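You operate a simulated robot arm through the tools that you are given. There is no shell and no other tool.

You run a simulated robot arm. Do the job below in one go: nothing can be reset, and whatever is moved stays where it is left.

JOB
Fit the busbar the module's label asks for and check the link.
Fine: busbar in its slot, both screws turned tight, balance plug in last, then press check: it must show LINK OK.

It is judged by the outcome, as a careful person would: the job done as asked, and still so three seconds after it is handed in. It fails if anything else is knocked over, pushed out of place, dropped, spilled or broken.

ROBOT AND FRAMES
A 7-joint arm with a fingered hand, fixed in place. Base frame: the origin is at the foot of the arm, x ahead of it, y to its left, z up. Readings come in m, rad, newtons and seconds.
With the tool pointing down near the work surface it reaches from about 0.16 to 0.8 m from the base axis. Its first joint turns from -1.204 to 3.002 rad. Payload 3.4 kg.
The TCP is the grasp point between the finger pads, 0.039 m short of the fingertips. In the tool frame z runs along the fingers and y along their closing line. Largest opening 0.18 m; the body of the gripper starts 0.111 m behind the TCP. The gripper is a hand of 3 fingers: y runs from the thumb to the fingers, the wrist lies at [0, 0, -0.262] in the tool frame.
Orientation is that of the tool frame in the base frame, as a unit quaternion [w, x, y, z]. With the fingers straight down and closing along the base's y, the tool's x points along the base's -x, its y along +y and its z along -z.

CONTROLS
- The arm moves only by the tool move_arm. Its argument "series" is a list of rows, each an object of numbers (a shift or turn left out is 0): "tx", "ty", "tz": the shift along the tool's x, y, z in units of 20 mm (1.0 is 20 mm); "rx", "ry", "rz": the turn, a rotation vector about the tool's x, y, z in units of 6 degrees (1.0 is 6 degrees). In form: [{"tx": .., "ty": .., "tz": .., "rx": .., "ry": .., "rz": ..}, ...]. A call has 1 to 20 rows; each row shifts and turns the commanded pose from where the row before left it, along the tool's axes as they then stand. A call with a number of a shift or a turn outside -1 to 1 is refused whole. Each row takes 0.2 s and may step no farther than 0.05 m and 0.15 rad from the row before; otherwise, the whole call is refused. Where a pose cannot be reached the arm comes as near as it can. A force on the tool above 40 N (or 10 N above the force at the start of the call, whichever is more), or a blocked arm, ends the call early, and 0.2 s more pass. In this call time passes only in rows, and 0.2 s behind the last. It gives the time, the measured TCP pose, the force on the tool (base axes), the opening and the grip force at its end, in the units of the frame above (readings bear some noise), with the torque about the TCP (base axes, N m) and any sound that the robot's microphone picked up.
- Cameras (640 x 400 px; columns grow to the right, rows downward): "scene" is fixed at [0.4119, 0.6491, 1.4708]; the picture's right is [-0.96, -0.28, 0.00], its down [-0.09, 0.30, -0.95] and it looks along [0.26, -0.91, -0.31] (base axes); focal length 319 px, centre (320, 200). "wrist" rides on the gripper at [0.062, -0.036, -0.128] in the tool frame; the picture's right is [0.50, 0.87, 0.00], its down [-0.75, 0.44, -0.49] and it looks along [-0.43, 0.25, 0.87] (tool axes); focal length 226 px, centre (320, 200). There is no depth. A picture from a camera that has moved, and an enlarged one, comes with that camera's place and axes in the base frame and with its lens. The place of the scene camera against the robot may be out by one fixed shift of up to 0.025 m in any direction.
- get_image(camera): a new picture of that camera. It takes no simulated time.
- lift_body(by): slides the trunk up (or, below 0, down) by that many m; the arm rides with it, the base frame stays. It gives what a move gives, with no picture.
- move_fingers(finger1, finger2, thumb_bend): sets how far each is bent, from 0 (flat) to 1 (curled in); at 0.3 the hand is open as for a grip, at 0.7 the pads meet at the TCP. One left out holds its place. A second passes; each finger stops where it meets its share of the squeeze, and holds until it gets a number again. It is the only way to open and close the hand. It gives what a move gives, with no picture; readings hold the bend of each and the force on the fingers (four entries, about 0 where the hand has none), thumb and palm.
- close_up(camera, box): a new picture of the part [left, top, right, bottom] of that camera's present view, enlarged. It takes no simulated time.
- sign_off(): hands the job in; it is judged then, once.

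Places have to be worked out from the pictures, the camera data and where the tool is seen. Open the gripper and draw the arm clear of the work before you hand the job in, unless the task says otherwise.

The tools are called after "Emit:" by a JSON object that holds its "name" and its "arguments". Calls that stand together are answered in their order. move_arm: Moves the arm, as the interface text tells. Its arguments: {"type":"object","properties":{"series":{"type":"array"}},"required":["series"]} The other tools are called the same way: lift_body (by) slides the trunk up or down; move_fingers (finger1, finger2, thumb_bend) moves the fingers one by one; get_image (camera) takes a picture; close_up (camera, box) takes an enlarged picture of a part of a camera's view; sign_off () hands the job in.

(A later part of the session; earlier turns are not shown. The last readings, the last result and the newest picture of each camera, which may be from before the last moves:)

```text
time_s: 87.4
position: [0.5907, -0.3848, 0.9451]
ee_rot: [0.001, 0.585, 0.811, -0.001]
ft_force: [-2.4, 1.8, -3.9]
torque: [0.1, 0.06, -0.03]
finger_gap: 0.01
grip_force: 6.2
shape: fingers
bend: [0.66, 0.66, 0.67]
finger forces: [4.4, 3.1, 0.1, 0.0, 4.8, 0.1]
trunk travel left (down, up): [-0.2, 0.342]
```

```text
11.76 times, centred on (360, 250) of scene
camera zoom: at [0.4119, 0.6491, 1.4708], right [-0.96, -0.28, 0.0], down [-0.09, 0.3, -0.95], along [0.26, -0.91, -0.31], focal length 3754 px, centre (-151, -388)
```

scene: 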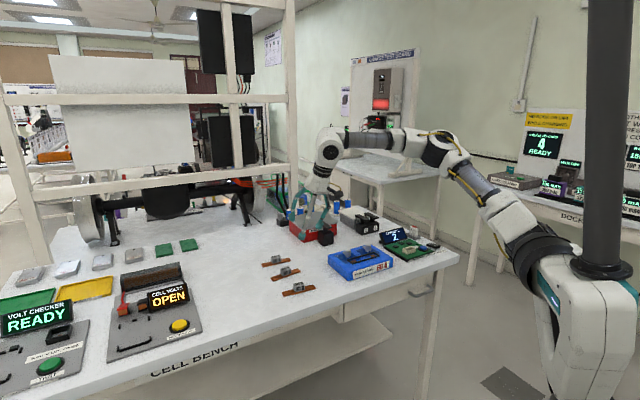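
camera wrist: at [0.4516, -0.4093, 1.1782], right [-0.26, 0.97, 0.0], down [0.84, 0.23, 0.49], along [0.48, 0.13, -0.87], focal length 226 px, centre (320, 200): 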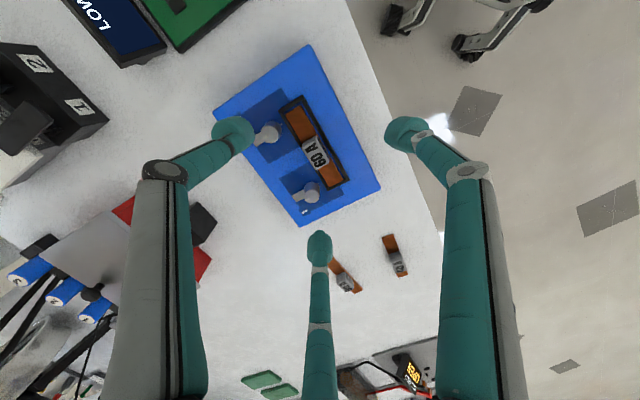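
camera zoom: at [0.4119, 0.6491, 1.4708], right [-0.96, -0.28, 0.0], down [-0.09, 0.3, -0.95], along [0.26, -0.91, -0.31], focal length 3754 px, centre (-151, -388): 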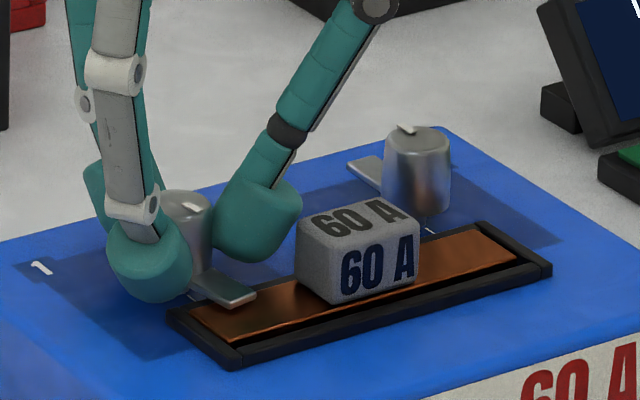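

The tab now lies over the bar at about 145°; perhaps 10° remains. I regrasp once more to turn it fully home.

Emit:
{"name": "move_fingers", "arguments": {"finger1": 0.6, "finger2": 0.6}}

Emit:
{"name": "move_arm", "arguments": {"series": [{"tz": -0.3}, {"tz": -0.5}, {"tz": -0.5}, {"tz": -0.4}]}}

Emit:
{"name": "move_fingers", "arguments": {"thumb_bend": 0.6}}

Emit:
{"name": "move_arm", "arguments": {"series": [{"rz": -0.95}, {"rz": -0.95}, {"rz": -0.95}, {"rz": -0.95}, {"rz": -0.95}, {"rz": -0.95}, {"rz": -0.95}]}}

Emit:
{"name": "close_up", "arguments": {"camera": "wrist", "box": [240, 90, 400, 250]}}

Emit:
{"name": "close_up", "arguments": {"camera": "scene", "box": [335, 233, 385, 267]}}

```text
time_s: 88.4
position: [0.5886, -0.3852, 0.9448]
ee_rot: [0.0, 0.584, 0.812, 0.0]
ft_force: [-4.4, -2.9, -1.3]
torque: [-0.1, 0.14, 0.02]
finger_gap: 0.0212
grip_force: 2.5
shape: fingers
bend: [0.6, 0.6, 0.67]
finger forces: [0.0, 0.1, 0.0, 0.0, 5.1, 0.1]
trunk travel left (down, up): [-0.2, 0.342]
```

```text
time_s: 89.4
position: [0.5901, -0.3857, 0.9789]
ee_rot: [0.001, 0.584, 0.812, -0.001]
ft_force: [-1.0, -0.3, -0.2]
torque: [0.0, -0.01, -0.01]
finger_gap: 0.0169
grip_force: 0.0
shape: fingers
bend: [0.6, 0.6, 0.7]
finger forces: [0.0, 0.0, 0.0, 0.0, 0.0, 0.0]
trunk travel left (down, up): [-0.2, 0.342]
```

```text
time_s: 90.4
position: [0.5899, -0.3849, 0.9784]
ee_rot: [0.0, 0.584, 0.812, -0.001]
ft_force: [0.2, 0.3, -0.1]
torque: [0.0, -0.02, -0.02]
finger_gap: 0.033
grip_force: 0.0
shape: fingers
bend: [0.6, 0.6, 0.6]
finger forces: [0.0, 0.0, 0.0, 0.0, 0.0, 0.1]
trunk travel left (down, up): [-0.2, 0.342]
```

```text
time_s: 92.0
position: [0.5892, -0.3847, 0.9778]
ee_rot: [0.001, 0.273, 0.962, -0.001]
ft_force: [0.5, 0.7, 0.1]
torque: [0.0, 0.01, 0.02]
finger_gap: 0.0332
grip_force: 0.1
shape: fingers
bend: [0.6, 0.6, 0.6]
finger forces: [0.1, 0.0, 0.0, 0.0, 0.1, 0.0]
trunk travel left (down, up): [-0.2, 0.342]
```

```text
2.50 times, centred on (320, 170) of wrist
camera zoom: at [0.5178, -0.3818, 1.1073], right [0.03, 1.0, 0.0], down [0.87, -0.02, 0.49], along [0.49, -0.02, -0.87], focal length 565 px, centre (320, 275)
```

zoom: 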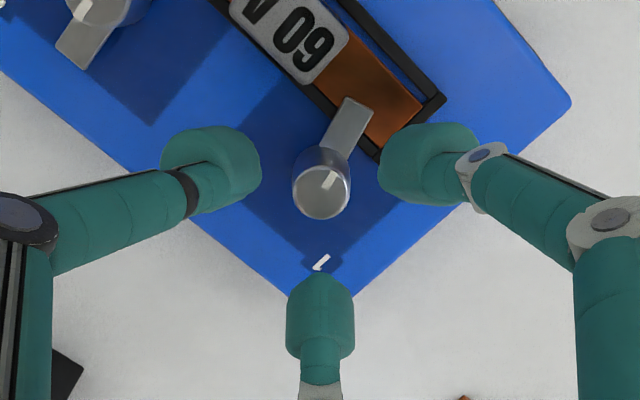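

```text
11.76 times, centred on (360, 250) of scene
camera zoom: at [0.4119, 0.6491, 1.4708], right [-0.96, -0.28, 0.0], down [-0.09, 0.3, -0.95], along [0.26, -0.91, -0.31], focal length 3754 px, centre (-151, -388)
```

zoom: 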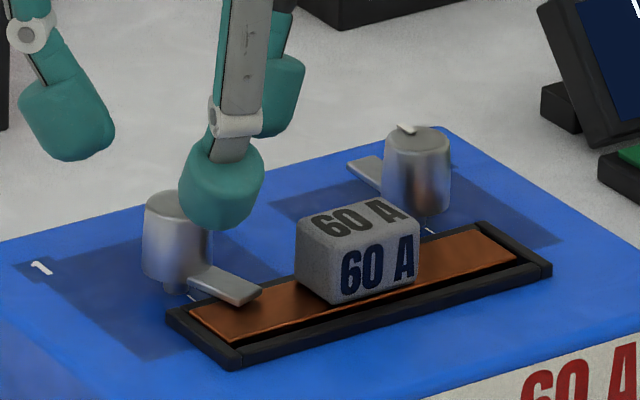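

The tab is at about 151°, 16° short of the mark. I take a fresh grip at heading 48° and turn another 30°.

Emit:
{"name": "move_arm", "arguments": {"series": [{"rz": 0.85}, {"rz": 0.85}, {"tz": 0.42}, {"tz": 0.42}, {"tz": 0.42}, {"tz": 0.42}]}}

Emit:
{"name": "move_fingers", "arguments": {"finger1": 0.7, "finger2": 0.7, "thumb_bend": 0.7}}

Emit:
{"name": "move_arm", "arguments": {"series": [{"rz": 0.8}, {"rz": 0.8}, {"rz": 0.8}, {"rz": 0.8}, {"rz": 0.8}, {"rz": 0.8}]}}

Emit:
{"name": "close_up", "arguments": {"camera": "wrist", "box": [260, 120, 380, 240]}}

Emit:
{"name": "close_up", "arguments": {"camera": "scene", "box": [335, 233, 385, 267]}}

```text
time_s: 93.4
position: [0.5887, -0.3851, 0.9458]
ee_rot: [0.001, 0.357, 0.934, -0.001]
ft_force: [-0.1, 0.6, -0.5]
torque: [0.04, -0.02, 0.0]
finger_gap: 0.0327
grip_force: 0.1
shape: fingers
bend: [0.6, 0.6, 0.6]
finger forces: [0.0, 0.1, 0.0, 0.0, 0.0, 0.0]
trunk travel left (down, up): [-0.2, 0.342]
```

```text
time_s: 94.4
position: [0.5883, -0.3848, 0.9464]
ee_rot: [0.001, 0.357, 0.934, -0.001]
ft_force: [0.3, -0.5, -1.7]
torque: [0.01, -0.03, 0.01]
finger_gap: 0.0088
grip_force: 5.2
shape: fingers
bend: [0.66, 0.65, 0.67]
finger forces: [3.6, 4.0, 0.0, 0.1, 3.8, 0.0]
trunk travel left (down, up): [-0.2, 0.342]
```

```text
time_s: 95.8
position: [0.5891, -0.3836, 0.9458]
ee_rot: [0.001, 0.578, 0.816, -0.001]
ft_force: [-2.1, -0.5, -3.3]
torque: [-0.05, 0.14, 0.07]
finger_gap: 0.0086
grip_force: 6.2
shape: fingers
bend: [0.66, 0.66, 0.67]
finger forces: [4.5, 2.9, 0.0, 0.1, 5.6, 0.0]
trunk travel left (down, up): [-0.2, 0.342]
```

```text
3.33 times, centred on (320, 180) of wrist
camera zoom: at [0.5346, -0.337, 1.0744], right [0.65, 0.76, 0.0], down [0.66, -0.57, 0.49], along [0.37, -0.32, -0.87], focal length 754 px, centre (320, 267)
```

zoom: 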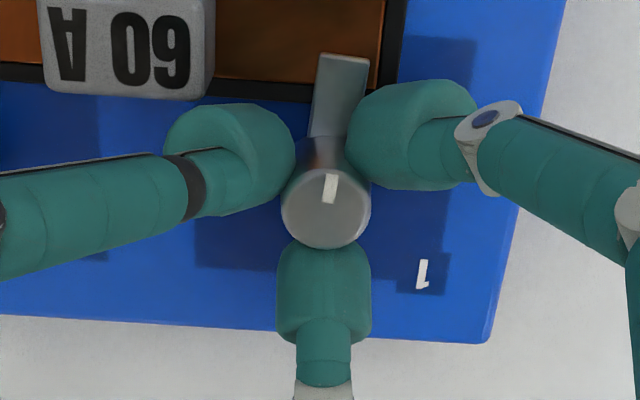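

```text
11.76 times, centred on (360, 250) of scene
camera zoom: at [0.4119, 0.6491, 1.4708], right [-0.96, -0.28, 0.0], down [-0.09, 0.3, -0.95], along [0.26, -0.91, -0.31], focal length 3754 px, centre (-151, -388)
```

zoom: 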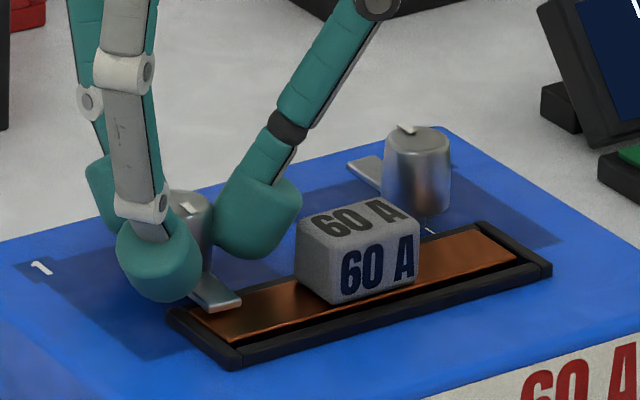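

The tab has come round to about 130–135° with reaction torque rising to +0.07 Nm, which looks like the stop. I release and lift to check the tick against the mark.

Emit:
{"name": "move_fingers", "arguments": {"finger1": 0.6, "finger2": 0.6}}

Emit:
{"name": "move_arm", "arguments": {"series": [{"tz": -0.3}, {"tz": -0.5}, {"tz": -0.5}, {"tz": -0.5}]}}

Emit:
{"name": "move_fingers", "arguments": {"thumb_bend": 0.6}}

Emit:
{"name": "move_arm", "arguments": {"series": [{"rz": -0.9}, {"rz": -0.9}, {"rz": -0.9}, {"rz": -0.9}, {"rz": -0.9}]}}

Emit:
{"name": "close_up", "arguments": {"camera": "wrist", "box": [280, 110, 380, 210]}}

Emit:
{"name": "close_up", "arguments": {"camera": "scene", "box": [340, 238, 380, 265]}}

```text
time_s: 96.8
position: [0.5895, -0.3854, 0.9458]
ee_rot: [0.001, 0.578, 0.816, 0.0]
ft_force: [-4.6, -3.5, 0.0]
torque: [-0.09, 0.16, 0.01]
finger_gap: 0.0212
grip_force: 2.1
shape: fingers
bend: [0.6, 0.6, 0.67]
finger forces: [0.0, 0.0, 0.0, 0.0, 5.2, 0.0]
trunk travel left (down, up): [-0.2, 0.342]
```

```text
time_s: 97.8
position: [0.5904, -0.3826, 0.9822]
ee_rot: [0.001, 0.578, 0.816, 0.0]
ft_force: [1.4, -0.3, -0.3]
torque: [0.03, 0.02, 0.01]
finger_gap: 0.0171
grip_force: 0.1
shape: fingers
bend: [0.6, 0.6, 0.7]
finger forces: [0.1, 0.0, 0.1, 0.0, 0.1, 0.1]
trunk travel left (down, up): [-0.2, 0.342]
```

```text
time_s: 98.8
position: [0.5888, -0.383, 0.9821]
ee_rot: [0.0, 0.578, 0.816, 0.001]
ft_force: [0.5, 0.1, -0.3]
torque: [0.0, 0.02, 0.0]
finger_gap: 0.0331
grip_force: 0.1
shape: fingers
bend: [0.6, 0.6, 0.6]
finger forces: [0.0, 0.0, 0.0, 0.1, 0.0, 0.0]
trunk travel left (down, up): [-0.2, 0.342]
```

```text
time_s: 100.0
position: [0.5901, -0.3845, 0.9797]
ee_rot: [0.001, 0.371, 0.929, -0.001]
ft_force: [-0.1, -0.6, 0.0]
torque: [-0.02, 0.0, 0.01]
finger_gap: 0.0328
grip_force: 0.0
shape: fingers
bend: [0.6, 0.6, 0.6]
finger forces: [0.0, 0.1, 0.0, 0.0, 0.0, 0.0]
trunk travel left (down, up): [-0.2, 0.342]
```

```text
4.00 times, centred on (330, 160) of wrist
camera zoom: at [0.5199, -0.3677, 1.11], right [0.23, 0.97, 0.0], down [0.85, -0.2, 0.49], along [0.48, -0.12, -0.87], focal length 904 px, centre (280, 360)
```

zoom: 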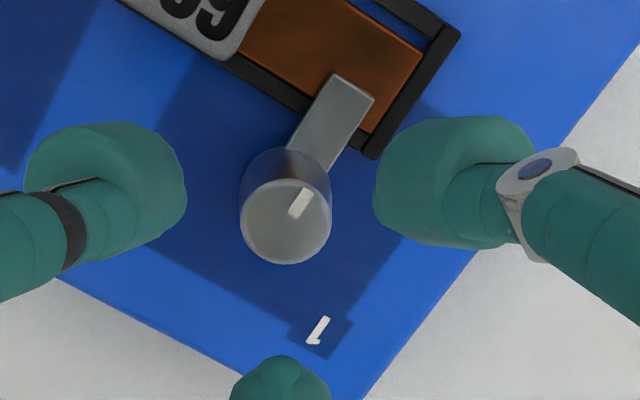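

```text
14.81 times, centred on (360, 252) of scene
camera zoom: at [0.4119, 0.6491, 1.4708], right [-0.96, -0.28, 0.0], down [-0.09, 0.3, -0.95], along [0.26, -0.91, -0.31], focal length 4727 px, centre (-273, -563)
```

zoom: 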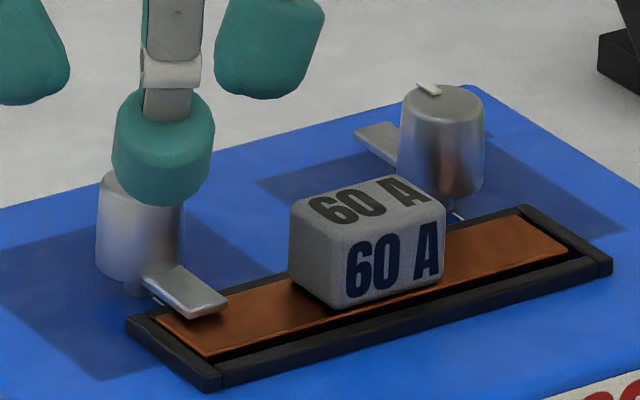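

The tab is at ~134°, aligned with the mark, which it now covers. To be sure it is truly tight, I grip again and apply one more clockwise twist, looking for resistance.

Emit:
{"name": "move_arm", "arguments": {"series": [{"tz": 0.43}, {"tz": 0.43}, {"tz": 0.43}, {"tz": 0.43}]}}

Emit:
{"name": "move_fingers", "arguments": {"finger1": 0.7, "finger2": 0.7, "thumb_bend": 0.7}}

Emit:
{"name": "move_arm", "arguments": {"series": [{"rz": 0.6}, {"rz": 0.6}]}}

Emit:
{"name": "move_arm", "arguments": {"series": [{"rz": 0.6}, {"rz": 0.6}, {"rz": 0.6}]}}

Emit:
{"name": "close_up", "arguments": {"camera": "wrist", "box": [280, 110, 380, 210]}}

```text
time_s: 101.0
position: [0.59, -0.3829, 0.9466]
ee_rot: [0.001, 0.371, 0.929, -0.001]
ft_force: [-0.1, -0.2, 0.0]
torque: [0.0, -0.01, 0.0]
finger_gap: 0.033
grip_force: 0.1
shape: fingers
bend: [0.6, 0.6, 0.6]
finger forces: [0.0, 0.0, 0.0, 0.1, 0.0, 0.0]
trunk travel left (down, up): [-0.2, 0.342]
```

```text
time_s: 102.0
position: [0.5893, -0.3832, 0.9469]
ee_rot: [0.0, 0.372, 0.928, -0.001]
ft_force: [-1.9, -0.7, -1.1]
torque: [-0.01, 0.03, -0.01]
finger_gap: 0.0101
grip_force: 5.6
shape: fingers
bend: [0.66, 0.66, 0.66]
finger forces: [3.4, 3.6, 0.0, 0.0, 5.3, 0.0]
trunk travel left (down, up): [-0.2, 0.342]
```

```text
time_s: 102.6
position: [0.5898, -0.3845, 0.9466]
ee_rot: [0.001, 0.429, 0.903, 0.0]
ft_force: [0.1, 0.8, -0.4]
torque: [-0.02, 0.05, 0.0]
finger_gap: 0.0098
grip_force: 6.1
shape: fingers
bend: [0.66, 0.66, 0.67]
finger forces: [4.4, 3.5, 0.1, 0.0, 4.5, 0.1]
trunk travel left (down, up): [-0.2, 0.342]
```

```text
time_s: 103.4
position: [0.5896, -0.3845, 0.947]
ee_rot: [0.001, 0.512, 0.859, -0.001]
ft_force: [-0.2, -0.1, -0.6]
torque: [-0.01, 0.0, 0.08]
finger_gap: 0.0091
grip_force: 6.7
shape: fingers
bend: [0.66, 0.66, 0.67]
finger forces: [4.8, 3.4, 0.0, 0.1, 4.4, 0.0]
trunk travel left (down, up): [-0.2, 0.342]
```

```text
4.00 times, centred on (330, 160) of wrist
camera zoom: at [0.5285, -0.3464, 1.0759], right [0.52, 0.85, 0.0], down [0.74, -0.46, 0.49], along [0.42, -0.26, -0.87], focal length 904 px, centre (280, 360)
```

zoom: 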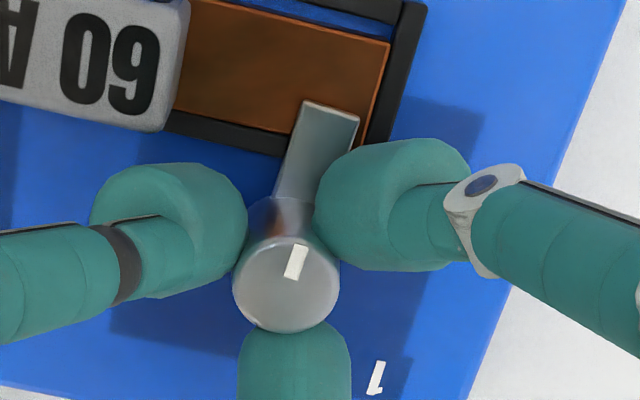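

The hand slipped 18° while the tab hardly moved, with 0.08 Nm resistance, so screw 1 is home. I release it, lift, and go to screw 2 at about (0.524, −0.448), turning the hand to heading 105° where the fingers stay clear of the tag.

Emit:
{"name": "move_fingers", "arguments": {"finger1": 0.6, "finger2": 0.6}}

Emit:
{"name": "move_arm", "arguments": {"series": [{"tz": -0.3}, {"tz": -0.5}, {"tz": -0.6}, {"tz": -0.6}]}}

Emit:
{"name": "move_fingers", "arguments": {"thumb_bend": 0.6}}

Emit:
{"name": "move_arm", "arguments": {"series": [{"tx": -0.247, "ty": -0.879}, {"tx": -0.247, "ty": -0.879}, {"tx": -0.247, "ty": -0.879}, {"tx": -0.247, "ty": -0.879}, {"tx": -0.247, "ty": -0.879}, {"rz": -0.982}, {"rz": -0.982}, {"rz": -0.982}, {"rz": -0.982}, {"rz": -0.982}, {"rz": -0.982}, {"rz": -0.982}, {"rz": -0.982}, {"rz": -0.982}, {"rz": -0.982}, {"rz": -0.982}, {"rz": -0.982}, {"rz": -0.982}]}}

Emit:
{"name": "close_up", "arguments": {"camera": "wrist", "box": [240, 80, 400, 240]}}

Emit:
{"name": "close_up", "arguments": {"camera": "scene", "box": [335, 225, 405, 270]}}

```text
time_s: 104.4
position: [0.5885, -0.3844, 0.9464]
ee_rot: [0.001, 0.512, 0.859, 0.0]
ft_force: [-2.5, -4.9, -1.2]
torque: [-0.16, 0.09, -0.05]
finger_gap: 0.021
grip_force: 2.4
shape: fingers
bend: [0.6, 0.6, 0.67]
finger forces: [0.0, 0.0, 0.0, 0.1, 5.1, 0.1]
trunk travel left (down, up): [-0.2, 0.342]
```

```text
time_s: 105.4
position: [0.5884, -0.3828, 0.9879]
ee_rot: [0.001, 0.512, 0.859, -0.001]
ft_force: [0.5, -0.4, 0.3]
torque: [0.01, 0.01, 0.03]
finger_gap: 0.0171
grip_force: 0.1
shape: fingers
bend: [0.6, 0.6, 0.7]
finger forces: [0.0, 0.0, 0.0, 0.1, 0.0, 0.1]
trunk travel left (down, up): [-0.2, 0.342]
```

```text
time_s: 106.4
position: [0.5881, -0.383, 0.9863]
ee_rot: [0.0, 0.512, 0.859, 0.0]
ft_force: [0.9, 0.2, 0.5]
torque: [-0.01, 0.04, -0.02]
finger_gap: 0.0331
grip_force: 0.1
shape: fingers
bend: [0.6, 0.6, 0.6]
finger forces: [0.0, 0.1, 0.0, 0.1, 0.0, 0.0]
trunk travel left (down, up): [-0.2, 0.342]
```

```text
time_s: 110.2
position: [0.5233, -0.4483, 0.9883]
ee_rot: [0.001, -0.131, 0.991, -0.002]
ft_force: [-0.1, -1.1, 0.4]
torque: [0.02, 0.05, 0.01]
finger_gap: 0.0328
grip_force: 0.0
shape: fingers
bend: [0.6, 0.6, 0.6]
finger forces: [0.1, 0.1, 0.0, 0.1, 0.1, 0.0]
trunk travel left (down, up): [-0.2, 0.342]
```

```text
2.50 times, centred on (320, 160) of wrist
camera zoom: at [0.4729, -0.4994, 1.1169], right [-0.71, 0.71, 0.0], down [0.61, 0.62, 0.49], along [0.35, 0.35, -0.87], focal length 565 px, centre (320, 300)
```

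zoom: 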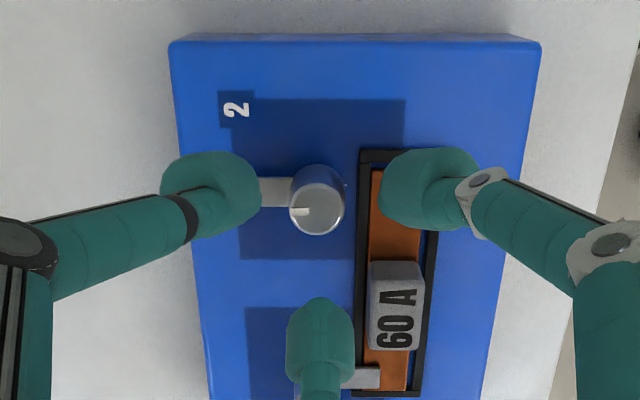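

```text
8.89 times, centred on (370, 248) of scene
camera zoom: at [0.4119, 0.6491, 1.4708], right [-0.96, -0.28, 0.0], down [-0.09, 0.3, -0.95], along [0.26, -0.91, -0.31], focal length 2836 px, centre (-124, -222)
```

zoom: 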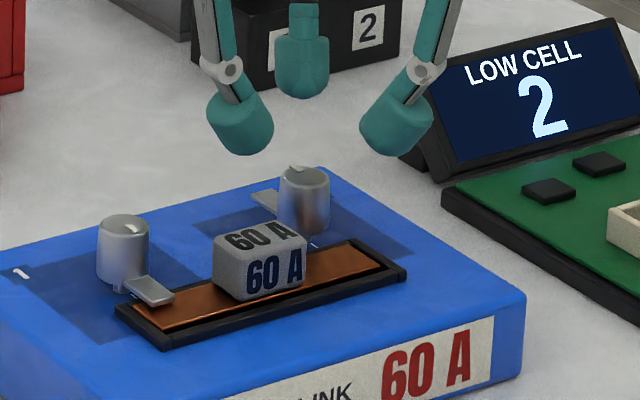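

Very clear view: screw 1's tab now lies square across the bar. Screw 2 is centred under the hand within 1 mm. I descend and grip it.

Emit:
{"name": "move_arm", "arguments": {"series": [{"tx": -0.03, "ty": -0.055, "tz": 0.52}, {"tz": 0.52}, {"tz": 0.52}, {"tz": 0.52}]}}

Emit:
{"name": "move_fingers", "arguments": {"finger1": 0.7, "finger2": 0.7, "thumb_bend": 0.7}}

Emit:
{"name": "close_up", "arguments": {"camera": "wrist", "box": [250, 110, 390, 250]}}

Emit:
{"name": "close_up", "arguments": {"camera": "scene", "box": [345, 228, 400, 265]}}

```text
time_s: 111.2
position: [0.5258, -0.4489, 0.9447]
ee_rot: [-0.001, -0.13, 0.991, -0.001]
ft_force: [-1.4, 0.3, 0.0]
torque: [-0.01, 0.0, 0.0]
finger_gap: 0.0331
grip_force: 0.0
shape: fingers
bend: [0.6, 0.6, 0.6]
finger forces: [0.0, 0.1, 0.1, 0.0, 0.1, 0.0]
trunk travel left (down, up): [-0.2, 0.342]
```

```text
time_s: 112.2
position: [0.5259, -0.4479, 0.9447]
ee_rot: [0.001, -0.131, 0.991, -0.001]
ft_force: [-0.4, -1.8, -1.7]
torque: [-0.05, 0.0, -0.01]
finger_gap: 0.0107
grip_force: 6.0
shape: fingers
bend: [0.66, 0.66, 0.67]
finger forces: [4.0, 3.1, 0.0, 0.1, 5.0, 0.1]
trunk travel left (down, up): [-0.2, 0.342]
```

```text
2.86 times, centred on (320, 180) of wrist
camera zoom: at [0.4754, -0.4999, 1.0739], right [-0.71, 0.71, 0.0], down [0.62, 0.62, 0.49], along [0.35, 0.35, -0.87], focal length 646 px, centre (320, 257)
```

zoom: 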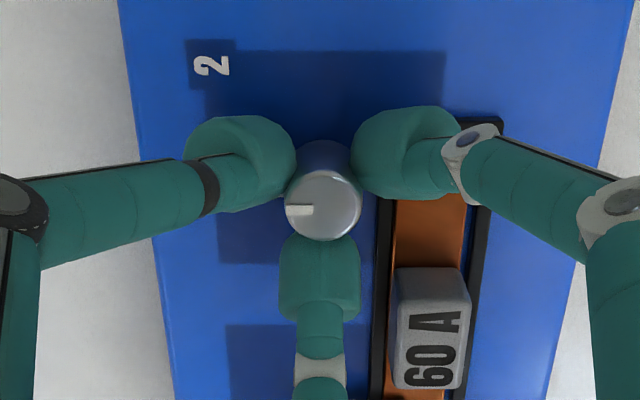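

```text
10.81 times, centred on (372, 246) of scene
camera zoom: at [0.4119, 0.6491, 1.4708], right [-0.96, -0.28, 0.0], down [-0.09, 0.3, -0.95], along [0.26, -0.91, -0.31], focal length 3450 px, centre (-248, -303)
```

zoom: 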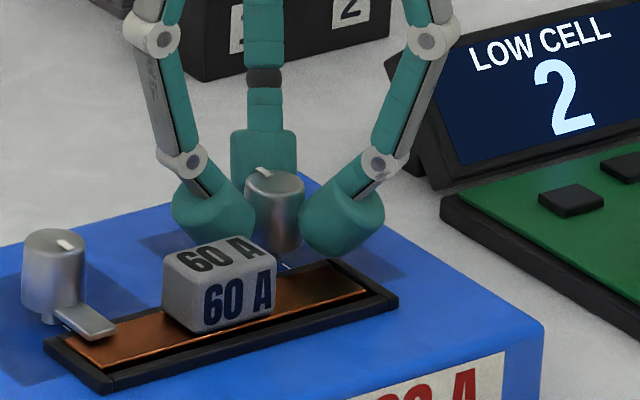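

Even grip. First stroke on screw 2: 64° clockwise.

Emit:
{"name": "move_arm", "arguments": {"series": [{"rz": 0.97}, {"rz": 0.97}, {"rz": 0.97}, {"rz": 0.97}, {"rz": 0.97}, {"rz": 0.97}, {"rz": 0.97}, {"rz": 0.97}, {"rz": 0.97}, {"rz": 0.97}, {"rz": 0.97}]}}

Emit:
{"name": "close_up", "arguments": {"camera": "wrist", "box": [250, 110, 390, 250]}}

Emit:
{"name": "close_up", "arguments": {"camera": "scene", "box": [345, 228, 400, 265]}}

```text
time_s: 114.6
position: [0.5255, -0.4487, 0.9447]
ee_rot: [0.0, 0.416, 0.91, -0.001]
ft_force: [1.0, -3.4, -4.6]
torque: [-0.16, -0.02, 0.05]
finger_gap: 0.0103
grip_force: 5.8
shape: fingers
bend: [0.66, 0.66, 0.66]
finger forces: [3.2, 3.8, 0.0, 0.1, 5.2, 0.0]
trunk travel left (down, up): [-0.2, 0.342]
```

```text
2.86 times, centred on (320, 180) of wrist
camera zoom: at [0.4569, -0.4246, 1.0745], right [0.33, 0.94, 0.0], down [0.82, -0.28, 0.49], along [0.47, -0.16, -0.87], focal length 646 px, centre (320, 257)
```

zoom: 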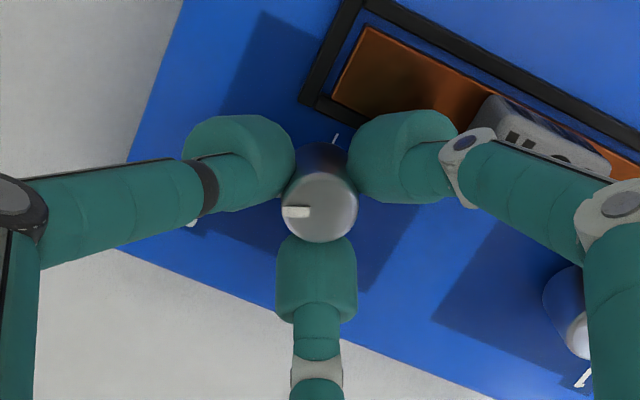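

```text
10.81 times, centred on (372, 246) of scene
camera zoom: at [0.4119, 0.6491, 1.4708], right [-0.96, -0.28, 0.0], down [-0.09, 0.3, -0.95], along [0.26, -0.91, -0.31], focal length 3450 px, centre (-248, -303)
```

zoom: 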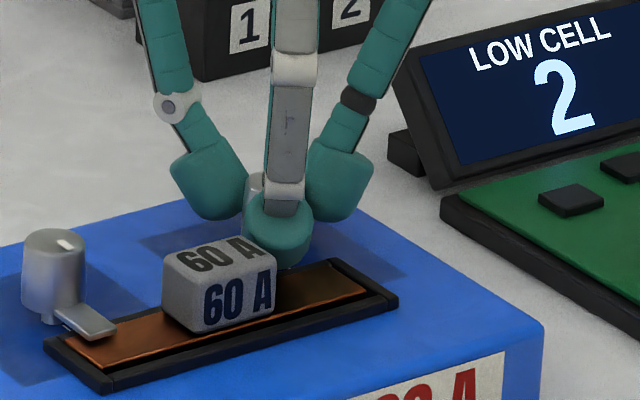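

No slip this time: the screw turned with the hand by ~63°. Finger 1 is beside the tag, so I open finger 2 and thumb only, lift, and swing back for the second stroke.

Emit:
{"name": "move_fingers", "arguments": {"finger2": 0.6, "thumb_bend": 0.6}}

Emit:
{"name": "move_arm", "arguments": {"series": [{"tz": -0.3}, {"tz": -0.5}, {"tz": -0.5}, {"tz": -0.5}]}}

Emit:
{"name": "move_fingers", "arguments": {"finger1": 0.6}}

Emit:
{"name": "move_arm", "arguments": {"series": [{"rz": -0.97}, {"rz": -0.97}, {"rz": -0.97}, {"rz": -0.97}, {"rz": -0.97}, {"rz": -0.97}, {"rz": -0.97}, {"rz": -0.97}, {"rz": -0.97}, {"rz": -0.97}, {"rz": -0.97}]}}

Emit:
{"name": "close_up", "arguments": {"camera": "wrist", "box": [240, 80, 400, 240]}}

```text
time_s: 115.6
position: [0.5243, -0.4485, 0.9454]
ee_rot: [0.001, 0.415, 0.91, 0.0]
ft_force: [-0.6, 3.8, 0.9]
torque: [0.13, 0.04, 0.03]
finger_gap: 0.0224
grip_force: 2.2
shape: fingers
bend: [0.67, 0.6, 0.6]
finger forces: [3.8, 0.0, 0.0, 0.0, 0.0, 0.0]
trunk travel left (down, up): [-0.2, 0.342]
```

```text
time_s: 116.6
position: [0.5243, -0.4468, 0.9804]
ee_rot: [0.0, 0.415, 0.91, -0.001]
ft_force: [0.3, -0.3, 0.2]
torque: [0.03, -0.02, -0.01]
finger_gap: 0.0174
grip_force: 0.2
shape: fingers
bend: [0.7, 0.6, 0.6]
finger forces: [0.0, 0.1, 0.0, 0.0, 0.1, 0.0]
trunk travel left (down, up): [-0.2, 0.342]
```

```text
time_s: 117.6
position: [0.525, -0.4477, 0.9794]
ee_rot: [0.0, 0.415, 0.91, -0.002]
ft_force: [-0.1, 0.2, 0.3]
torque: [0.0, -0.01, 0.01]
finger_gap: 0.0332
grip_force: 0.1
shape: fingers
bend: [0.6, 0.6, 0.6]
finger forces: [0.0, 0.1, 0.0, 0.0, 0.0, 0.1]
trunk travel left (down, up): [-0.2, 0.342]
```

```text
time_s: 120.0
position: [0.5259, -0.4487, 0.98]
ee_rot: [0.001, -0.132, 0.991, -0.001]
ft_force: [0.4, -0.2, -0.7]
torque: [0.0, 0.01, 0.03]
finger_gap: 0.033
grip_force: 0.0
shape: fingers
bend: [0.6, 0.6, 0.6]
finger forces: [0.0, 0.0, 0.0, 0.0, 0.0, 0.0]
trunk travel left (down, up): [-0.2, 0.342]
```

```text
2.50 times, centred on (320, 160) of wrist
camera zoom: at [0.4745, -0.4997, 1.1095], right [-0.71, 0.71, 0.0], down [0.61, 0.62, 0.49], along [0.35, 0.35, -0.87], focal length 565 px, centre (320, 300)
```

zoom: 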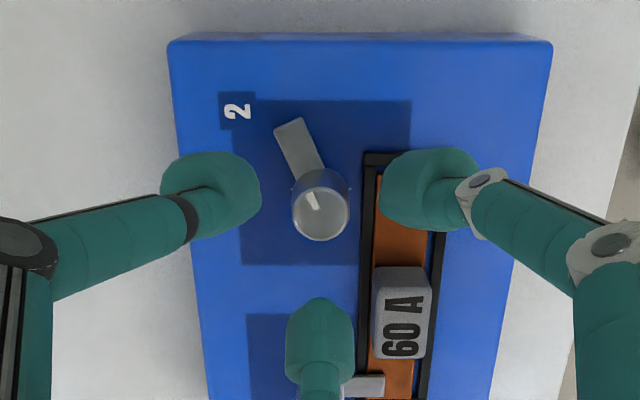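

Screw 2's tab is now at ~250° (65° turned). Second stroke: descend, grip, and turn 64° again.

Emit:
{"name": "move_arm", "arguments": {"series": [{"tx": 0.03, "ty": -0.03, "tz": 0.43}, {"tz": 0.43}, {"tz": 0.43}, {"tz": 0.43}]}}

Emit:
{"name": "move_fingers", "arguments": {"finger1": 0.7, "finger2": 0.7, "thumb_bend": 0.7}}

Emit:
{"name": "move_arm", "arguments": {"series": [{"rz": 0.97}, {"rz": 0.97}, {"rz": 0.97}, {"rz": 0.97}, {"rz": 0.97}, {"rz": 0.97}, {"rz": 0.97}, {"rz": 0.97}, {"rz": 0.97}, {"rz": 0.97}, {"rz": 0.97}]}}

Emit:
{"name": "close_up", "arguments": {"camera": "wrist", "box": [250, 110, 390, 250]}}

Emit:
{"name": "close_up", "arguments": {"camera": "scene", "box": [345, 228, 400, 265]}}

```text
time_s: 121.0
position: [0.5232, -0.4486, 0.9476]
ee_rot: [0.0, -0.129, 0.992, -0.001]
ft_force: [-0.2, 0.0, 0.2]
torque: [-0.01, 0.0, 0.02]
finger_gap: 0.033
grip_force: 0.1
shape: fingers
bend: [0.6, 0.6, 0.6]
finger forces: [0.0, 0.1, 0.0, 0.1, 0.1, 0.0]
trunk travel left (down, up): [-0.2, 0.342]
```

```text
time_s: 122.0
position: [0.5235, -0.4483, 0.947]
ee_rot: [0.0, -0.131, 0.991, -0.001]
ft_force: [0.7, -0.9, -0.7]
torque: [-0.03, -0.01, -0.01]
finger_gap: 0.0085
grip_force: 5.9
shape: fingers
bend: [0.67, 0.65, 0.67]
finger forces: [2.8, 4.1, 0.0, 0.1, 5.0, 0.0]
trunk travel left (down, up): [-0.2, 0.342]
```

```text
time_s: 124.4
position: [0.524, -0.4477, 0.9473]
ee_rot: [0.0, 0.415, 0.91, -0.002]
ft_force: [-2.0, 1.0, -0.2]
torque: [0.04, 0.07, 0.0]
finger_gap: 0.0089
grip_force: 6.2
shape: fingers
bend: [0.67, 0.66, 0.67]
finger forces: [4.2, 3.7, 0.1, 0.0, 5.4, 0.0]
trunk travel left (down, up): [-0.2, 0.342]
```

```text
2.86 times, centred on (320, 180) of wrist
camera zoom: at [0.4562, -0.4246, 1.0764], right [0.33, 0.94, 0.0], down [0.82, -0.28, 0.49], along [0.47, -0.16, -0.87], focal length 646 px, centre (320, 257)
```

zoom: 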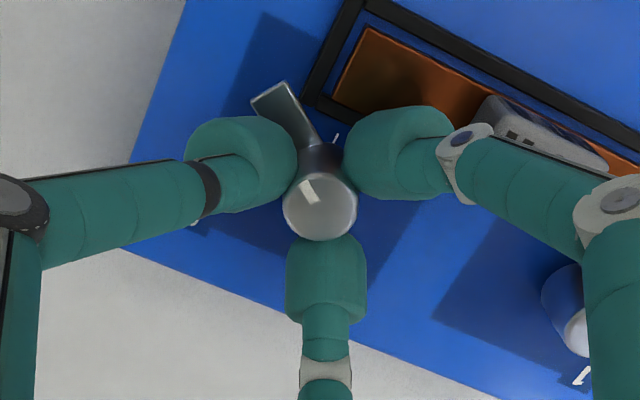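

```text
10.81 times, centred on (372, 246) of scene
camera zoom: at [0.4119, 0.6491, 1.4708], right [-0.96, -0.28, 0.0], down [-0.09, 0.3, -0.95], along [0.26, -0.91, -0.31], focal length 3450 px, centre (-248, -303)
```

zoom: 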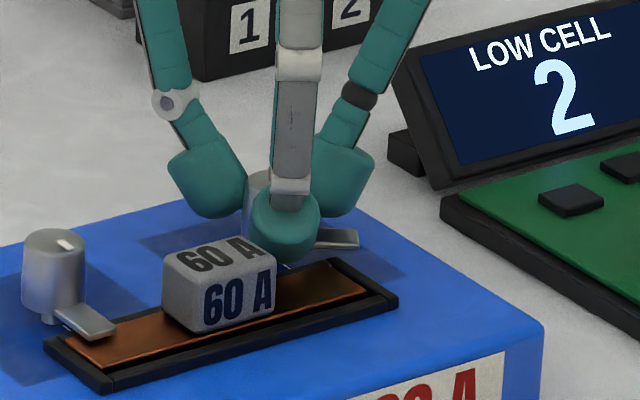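

Tab of screw 2 is at ~188°, 53° to go. I release, swing back and do the third stroke.

Emit:
{"name": "move_fingers", "arguments": {"finger2": 0.6, "thumb_bend": 0.6}}

Emit:
{"name": "move_arm", "arguments": {"series": [{"tz": -0.3}, {"tz": -0.5}, {"tz": -0.5}, {"tz": -0.5}]}}

Emit:
{"name": "move_fingers", "arguments": {"finger1": 0.6}}

Emit:
{"name": "move_arm", "arguments": {"series": [{"rz": -0.97}, {"rz": -0.97}, {"rz": -0.97}, {"rz": -0.97}, {"rz": -0.97}, {"rz": -0.97}, {"rz": -0.97}, {"rz": -0.97}, {"rz": -0.97}, {"rz": -0.97}, {"rz": -0.97}]}}

Emit:
{"name": "close_up", "arguments": {"camera": "wrist", "box": [240, 80, 400, 240]}}

```text
time_s: 125.4
position: [0.5247, -0.4485, 0.948]
ee_rot: [0.0, 0.415, 0.91, -0.001]
ft_force: [-1.3, 3.6, 0.2]
torque: [0.16, 0.06, -0.01]
finger_gap: 0.0216
grip_force: 2.0
shape: fingers
bend: [0.67, 0.6, 0.6]
finger forces: [3.9, 0.0, 0.0, 0.0, 0.0, 0.1]
trunk travel left (down, up): [-0.2, 0.342]
```

```text
time_s: 126.4
position: [0.5242, -0.4478, 0.985]
ee_rot: [0.001, 0.414, 0.91, -0.002]
ft_force: [-0.3, -0.2, -0.9]
torque: [0.01, -0.03, -0.03]
finger_gap: 0.0168
grip_force: 0.0
shape: fingers
bend: [0.7, 0.6, 0.6]
finger forces: [0.0, 0.0, 0.0, 0.0, 0.1, 0.0]
trunk travel left (down, up): [-0.2, 0.342]
```

```text
time_s: 127.4
position: [0.524, -0.449, 0.9835]
ee_rot: [0.0, 0.414, 0.91, -0.002]
ft_force: [-1.2, 0.1, -0.2]
torque: [0.0, 0.01, 0.0]
finger_gap: 0.0331
grip_force: 0.0
shape: fingers
bend: [0.6, 0.6, 0.6]
finger forces: [0.0, 0.1, 0.0, 0.0, 0.0, 0.0]
trunk travel left (down, up): [-0.2, 0.342]
```

```text
time_s: 129.8
position: [0.5264, -0.451, 0.9844]
ee_rot: [0.0, -0.131, 0.991, -0.001]
ft_force: [0.1, 0.4, 0.2]
torque: [0.01, 0.03, -0.01]
finger_gap: 0.0329
grip_force: 0.0
shape: fingers
bend: [0.6, 0.6, 0.6]
finger forces: [0.0, 0.0, 0.0, 0.1, 0.0, 0.0]
trunk travel left (down, up): [-0.2, 0.342]
```

```text
2.50 times, centred on (320, 160) of wrist
camera zoom: at [0.474, -0.5015, 1.1125], right [-0.71, 0.71, 0.0], down [0.61, 0.62, 0.49], along [0.35, 0.35, -0.87], focal length 565 px, centre (320, 300)
```

zoom: 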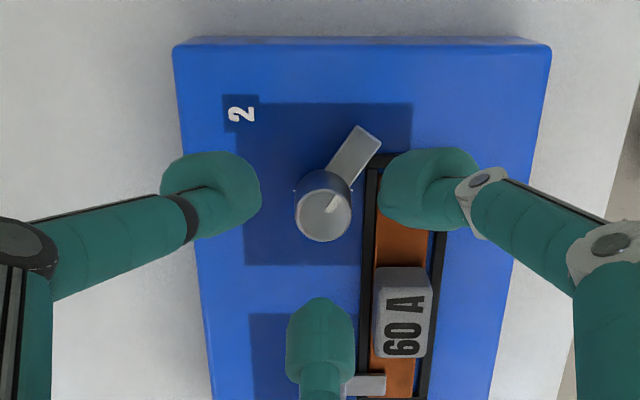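

Emit:
{"name": "move_arm", "arguments": {"series": [{"tx": 0.02, "ty": 0.05, "tz": 0.475}, {"tz": 0.475}, {"tz": 0.475}, {"tz": 0.475}]}}

Emit:
{"name": "move_fingers", "arguments": {"finger1": 0.7, "finger2": 0.7, "thumb_bend": 0.7}}

Emit:
{"name": "move_arm", "arguments": {"series": [{"rz": 0.97}, {"rz": 0.97}, {"rz": 0.97}, {"rz": 0.97}, {"rz": 0.97}, {"rz": 0.97}, {"rz": 0.97}, {"rz": 0.97}, {"rz": 0.97}, {"rz": 0.97}, {"rz": 0.97}]}}

Emit:
{"name": "close_up", "arguments": {"camera": "wrist", "box": [250, 110, 390, 250]}}

Emit:
{"name": "close_up", "arguments": {"camera": "scene", "box": [345, 228, 400, 265]}}

```text
time_s: 130.8
position: [0.5232, -0.4497, 0.9454]
ee_rot: [0.0, -0.131, 0.991, -0.001]
ft_force: [0.2, 0.3, 0.4]
torque: [0.03, 0.0, 0.01]
finger_gap: 0.0331
grip_force: 0.1
shape: fingers
bend: [0.6, 0.6, 0.6]
finger forces: [0.1, 0.0, 0.0, 0.1, 0.0, 0.0]
trunk travel left (down, up): [-0.2, 0.342]
```

```text
time_s: 131.8
position: [0.5241, -0.4498, 0.9461]
ee_rot: [0.0, -0.131, 0.991, -0.001]
ft_force: [0.7, 0.4, -1.3]
torque: [0.02, -0.05, 0.01]
finger_gap: 0.0086
grip_force: 5.5
shape: fingers
bend: [0.67, 0.65, 0.67]
finger forces: [3.0, 4.2, 0.0, 0.1, 4.4, 0.0]
trunk travel left (down, up): [-0.2, 0.342]
```

```text
time_s: 134.2
position: [0.5242, -0.4477, 0.9454]
ee_rot: [0.001, 0.415, 0.91, -0.001]
ft_force: [-1.9, -0.6, -4.6]
torque: [0.01, 0.04, -0.01]
finger_gap: 0.0085
grip_force: 5.6
shape: fingers
bend: [0.66, 0.66, 0.67]
finger forces: [3.6, 3.4, 0.0, 0.1, 4.3, 0.0]
trunk travel left (down, up): [-0.2, 0.342]
```

```text
2.86 times, centred on (320, 180) of wrist
camera zoom: at [0.456, -0.4248, 1.0745], right [0.33, 0.94, 0.0], down [0.82, -0.28, 0.49], along [0.47, -0.16, -0.87], focal length 646 px, centre (320, 257)
```

zoom: 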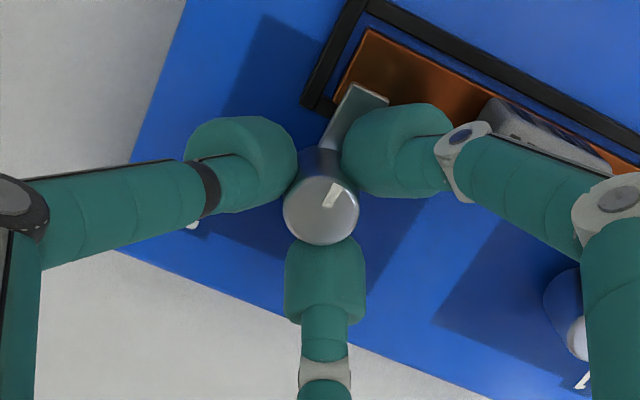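

```text
10.81 times, centred on (372, 246) of scene
camera zoom: at [0.4119, 0.6491, 1.4708], right [-0.96, -0.28, 0.0], down [-0.09, 0.3, -0.95], along [0.26, -0.91, -0.31], focal length 3450 px, centre (-248, -303)
```

zoom: 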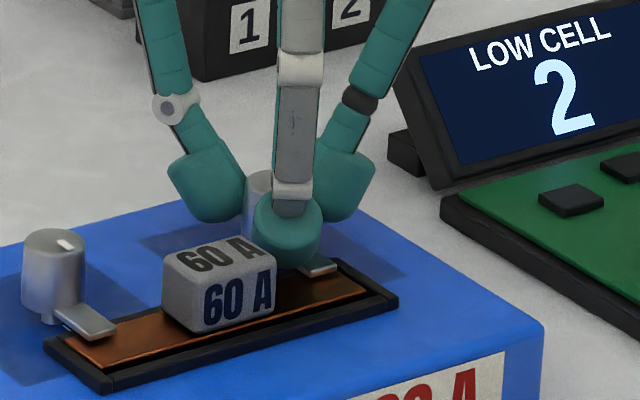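

Screw 2's tab is at ~135° too. I confirm with one extra twist after regrasping, as on screw 1.

Emit:
{"name": "move_fingers", "arguments": {"finger2": 0.6, "thumb_bend": 0.6}}

Emit:
{"name": "move_arm", "arguments": {"series": [{"tz": -0.3}, {"tz": -0.5}, {"tz": -0.5}, {"tz": -0.5}]}}

Emit:
{"name": "move_fingers", "arguments": {"finger1": 0.6}}

Emit:
{"name": "move_arm", "arguments": {"series": [{"rz": -0.97}, {"rz": -0.97}, {"rz": -0.97}, {"rz": -0.97}, {"rz": -0.97}, {"rz": -0.97}, {"rz": -0.97}, {"rz": -0.97}, {"rz": -0.97}, {"rz": -0.97}]}}

Emit:
{"name": "close_up", "arguments": {"camera": "wrist", "box": [240, 80, 400, 240]}}

```text
time_s: 135.2
position: [0.5252, -0.4481, 0.9463]
ee_rot: [0.001, 0.415, 0.91, -0.001]
ft_force: [-1.8, 3.8, -0.4]
torque: [0.08, 0.04, 0.01]
finger_gap: 0.021
grip_force: 2.3
shape: fingers
bend: [0.67, 0.6, 0.6]
finger forces: [3.5, 0.1, 0.0, 0.1, 0.1, 0.0]
trunk travel left (down, up): [-0.2, 0.342]
```

```text
time_s: 136.2
position: [0.5235, -0.4486, 0.9824]
ee_rot: [0.001, 0.415, 0.91, -0.001]
ft_force: [-0.4, 0.2, 0.7]
torque: [-0.02, -0.01, 0.0]
finger_gap: 0.0168
grip_force: 0.1
shape: fingers
bend: [0.7, 0.6, 0.6]
finger forces: [0.0, 0.0, 0.0, 0.0, 0.0, 0.1]
trunk travel left (down, up): [-0.2, 0.342]
```

```text
time_s: 137.2
position: [0.5229, -0.4486, 0.9827]
ee_rot: [0.0, 0.414, 0.91, -0.001]
ft_force: [-0.7, 0.4, -1.1]
torque: [-0.01, 0.0, -0.02]
finger_gap: 0.0331
grip_force: 0.0
shape: fingers
bend: [0.6, 0.6, 0.6]
finger forces: [0.1, 0.0, 0.1, 0.0, 0.1, 0.0]
trunk travel left (down, up): [-0.2, 0.342]
```

```text
time_s: 139.4
position: [0.5241, -0.449, 0.9812]
ee_rot: [0.0, -0.081, 0.997, -0.001]
ft_force: [1.1, -0.1, 0.3]
torque: [0.05, -0.03, 0.01]
finger_gap: 0.0332
grip_force: 0.0
shape: fingers
bend: [0.6, 0.6, 0.6]
finger forces: [0.0, 0.0, 0.0, 0.0, 0.0, 0.0]
trunk travel left (down, up): [-0.2, 0.342]
```

```text
2.50 times, centred on (320, 160) of wrist
camera zoom: at [0.4682, -0.4943, 1.11], right [-0.63, 0.77, 0.0], down [0.67, 0.55, 0.49], along [0.38, 0.31, -0.87], focal length 565 px, centre (320, 300)
```

zoom: 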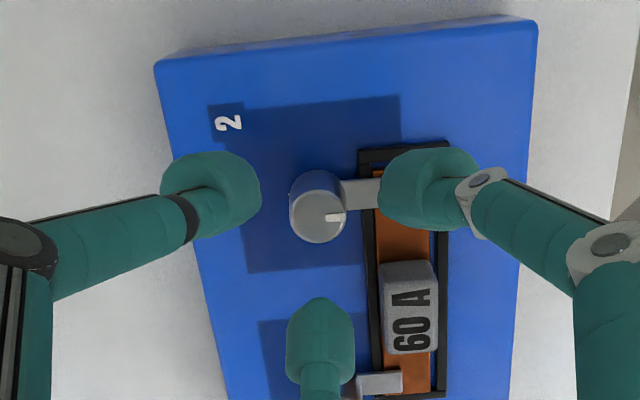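

Both tabs now lie square over the bar, parallel to each other. One confirming twist on screw 2.

Emit:
{"name": "move_arm", "arguments": {"series": [{"tz": 0.44}, {"tz": 0.44}, {"tz": 0.44}, {"tz": 0.44}]}}

Emit:
{"name": "move_fingers", "arguments": {"finger1": 0.7, "finger2": 0.7, "thumb_bend": 0.7}}

Emit:
{"name": "move_arm", "arguments": {"series": [{"rz": 0.8}, {"rz": 0.8}, {"rz": 0.8}, {"rz": 0.8}]}}

Emit:
{"name": "close_up", "arguments": {"camera": "wrist", "box": [250, 110, 390, 250]}}

```text
time_s: 140.4
position: [0.5242, -0.4482, 0.9472]
ee_rot: [0.0, -0.08, 0.997, -0.001]
ft_force: [0.6, -0.2, 0.0]
torque: [0.01, -0.01, -0.01]
finger_gap: 0.033
grip_force: 0.0
shape: fingers
bend: [0.6, 0.6, 0.6]
finger forces: [0.0, 0.0, 0.1, 0.1, 0.1, 0.0]
trunk travel left (down, up): [-0.2, 0.342]
```

```text
time_s: 141.4
position: [0.5242, -0.4486, 0.9465]
ee_rot: [0.0, -0.081, 0.997, -0.001]
ft_force: [-0.2, -2.0, -2.4]
torque: [-0.08, -0.03, -0.03]
finger_gap: 0.0097
grip_force: 6.4
shape: fingers
bend: [0.67, 0.66, 0.66]
finger forces: [3.1, 3.7, 0.0, 0.0, 5.7, 0.0]
trunk travel left (down, up): [-0.2, 0.342]
```

```text
time_s: 142.4
position: [0.5245, -0.4469, 0.9462]
ee_rot: [0.001, 0.088, 0.996, -0.001]
ft_force: [2.8, -3.4, 0.0]
torque: [-0.07, -0.05, 0.11]
finger_gap: 0.0085
grip_force: 6.2
shape: fingers
bend: [0.67, 0.66, 0.66]
finger forces: [3.6, 3.6, 0.0, 0.0, 5.9, 0.0]
trunk travel left (down, up): [-0.2, 0.342]
```

```text
2.86 times, centred on (320, 180) of wrist
camera zoom: at [0.4566, -0.4723, 1.0748], right [-0.34, 0.94, 0.0], down [0.82, 0.3, 0.49], along [0.46, 0.17, -0.87], focal length 646 px, centre (320, 257)
```

zoom: 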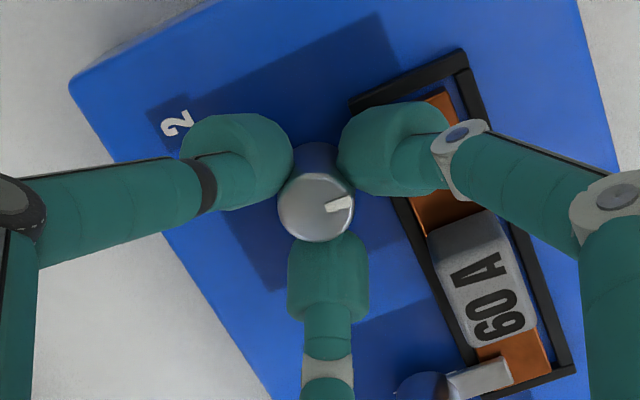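

Resistance of 0.11 Nm with the tick still on its mark: screw 2 is tight as well. I release, lift high, and move toward the management board to look at the balance plug, socket and check button.

Emit:
{"name": "move_fingers", "arguments": {"finger1": 0.6, "finger2": 0.6, "thumb_bend": 0.6}}

Emit:
{"name": "move_arm", "arguments": {"series": [{"tz": -0.4}, {"tz": -0.7}, {"tz": -0.9}, {"tz": -0.95}, {"tz": -0.95}, {"tz": -0.95}, {"tz": -0.95}, {"tz": -0.95}, {"tx": 0.719, "ty": -0.854}, {"tx": 0.719, "ty": -0.854}, {"tx": 0.719, "ty": -0.854}, {"tx": 0.719, "ty": -0.854}, {"tx": 0.719, "ty": -0.854}, {"tx": 0.719, "ty": -0.854}, {"tx": 0.719, "ty": -0.854}]}}

Emit:
{"name": "get_image", "arguments": {"camera": "wrist"}}

Emit:
{"name": "close_up", "arguments": {"camera": "scene", "box": [340, 210, 460, 280]}}

```text
time_s: 143.4
position: [0.5244, -0.4475, 0.9466]
ee_rot: [0.001, 0.086, 0.996, -0.001]
ft_force: [0.2, 0.6, -0.1]
torque: [0.01, -0.04, 0.05]
finger_gap: 0.033
grip_force: 0.1
shape: fingers
bend: [0.6, 0.6, 0.6]
finger forces: [0.0, 0.0, 0.0, 0.0, 0.0, 0.1]
trunk travel left (down, up): [-0.2, 0.342]
```

```text
time_s: 146.6
position: [0.4029, -0.5499, 1.0831]
ee_rot: [0.001, 0.087, 0.996, -0.001]
ft_force: [-0.8, 0.0, -0.5]
torque: [0.04, 0.01, 0.03]
finger_gap: 0.0331
grip_force: 0.1
shape: fingers
bend: [0.6, 0.6, 0.6]
finger forces: [0.1, 0.1, 0.1, 0.0, 0.0, 0.0]
trunk travel left (down, up): [-0.2, 0.342]
```

```text
taken
camera wrist: at [0.3359, -0.5741, 1.2113], right [-0.34, 0.94, 0.0], down [0.82, 0.3, 0.49], along [0.46, 0.17, -0.87], focal length 226 px, centre (320, 200)
```

wrist: 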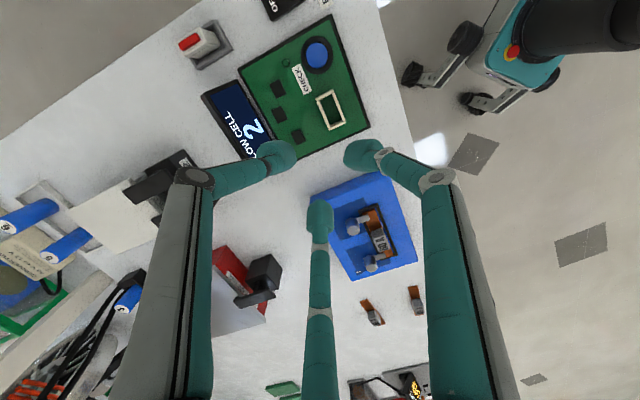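

```text
5.33 times, centred on (400, 245) of scene
camera zoom: at [0.4119, 0.6491, 1.4708], right [-0.96, -0.28, 0.0], down [-0.09, 0.3, -0.95], along [0.26, -0.91, -0.31], focal length 1702 px, centre (-107, -40)
```

zoom: 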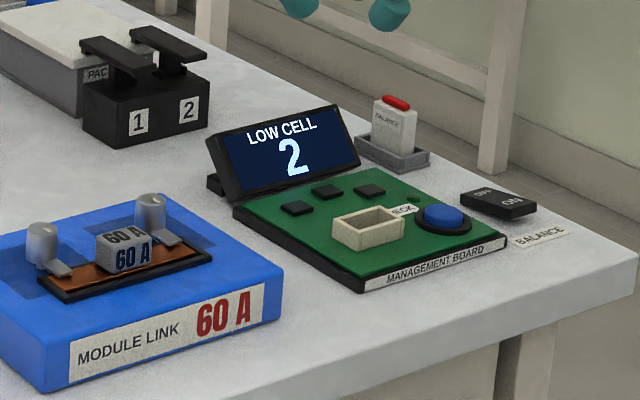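

The whole board is in view. I enlarge the plug, socket and button.

Emit:
{"name": "close_up", "arguments": {"camera": "wrist", "box": [170, 0, 390, 160]}}

Emit:
{"name": "close_up", "arguments": {"camera": "wrist", "box": [170, 10, 250, 75]}}

Emit:
{"name": "close_up", "arguments": {"camera": "wrist", "box": [280, 25, 370, 140]}}

Emit:
{"name": "close_up", "arguments": {"camera": "scene", "box": [395, 222, 445, 262]}}

```text
2.50 times, centred on (280, 80) of wrist
camera zoom: at [0.3359, -0.5741, 1.2113], right [-0.34, 0.94, 0.0], down [0.82, 0.3, 0.49], along [0.46, 0.17, -0.87], focal length 565 px, centre (420, 500)
```

zoom: 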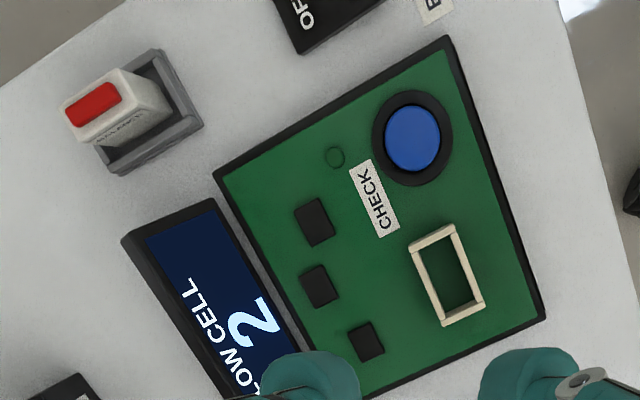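

```text
6.15 times, centred on (210, 42) of wrist
camera zoom: at [0.3359, -0.5741, 1.2113], right [-0.34, 0.94, 0.0], down [0.82, 0.3, 0.49], along [0.46, 0.17, -0.87], focal length 1391 px, centre (997, 1169)
```

zoom: 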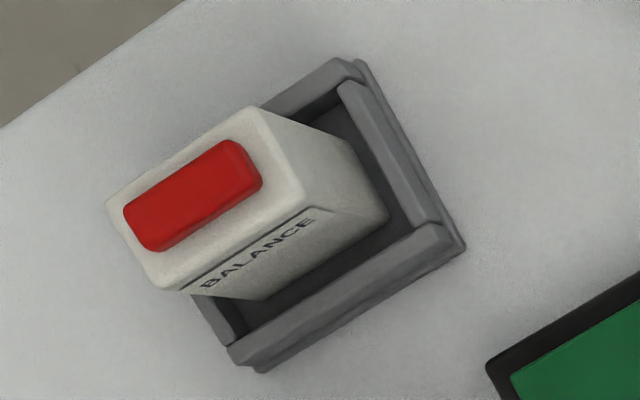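

```text
3.48 times, centred on (325, 82) of wrist
camera zoom: at [0.3359, -0.5741, 1.2113], right [-0.34, 0.94, 0.0], down [0.82, 0.3, 0.49], along [0.46, 0.17, -0.87], focal length 786 px, centre (303, 609)
```

zoom: 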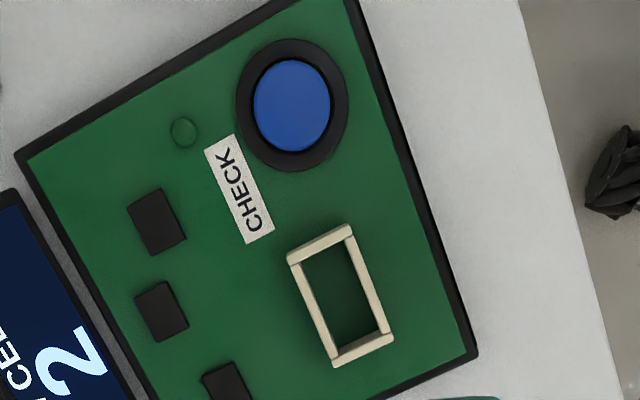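

```text
10.00 times, centred on (420, 242) of scene
camera zoom: at [0.4119, 0.6491, 1.4708], right [-0.96, -0.28, 0.0], down [-0.09, 0.3, -0.95], along [0.26, -0.91, -0.31], focal length 3191 px, centre (-680, -220)
```

zoom: 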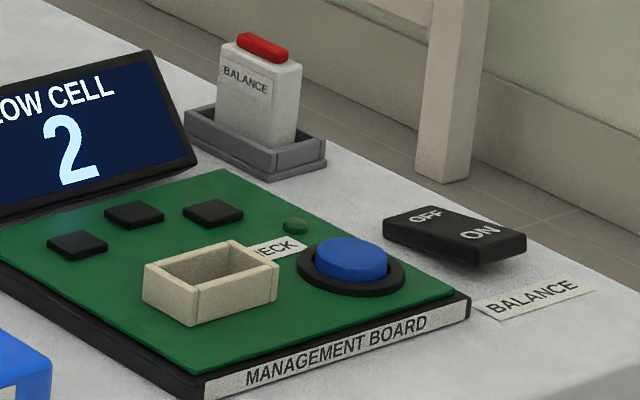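

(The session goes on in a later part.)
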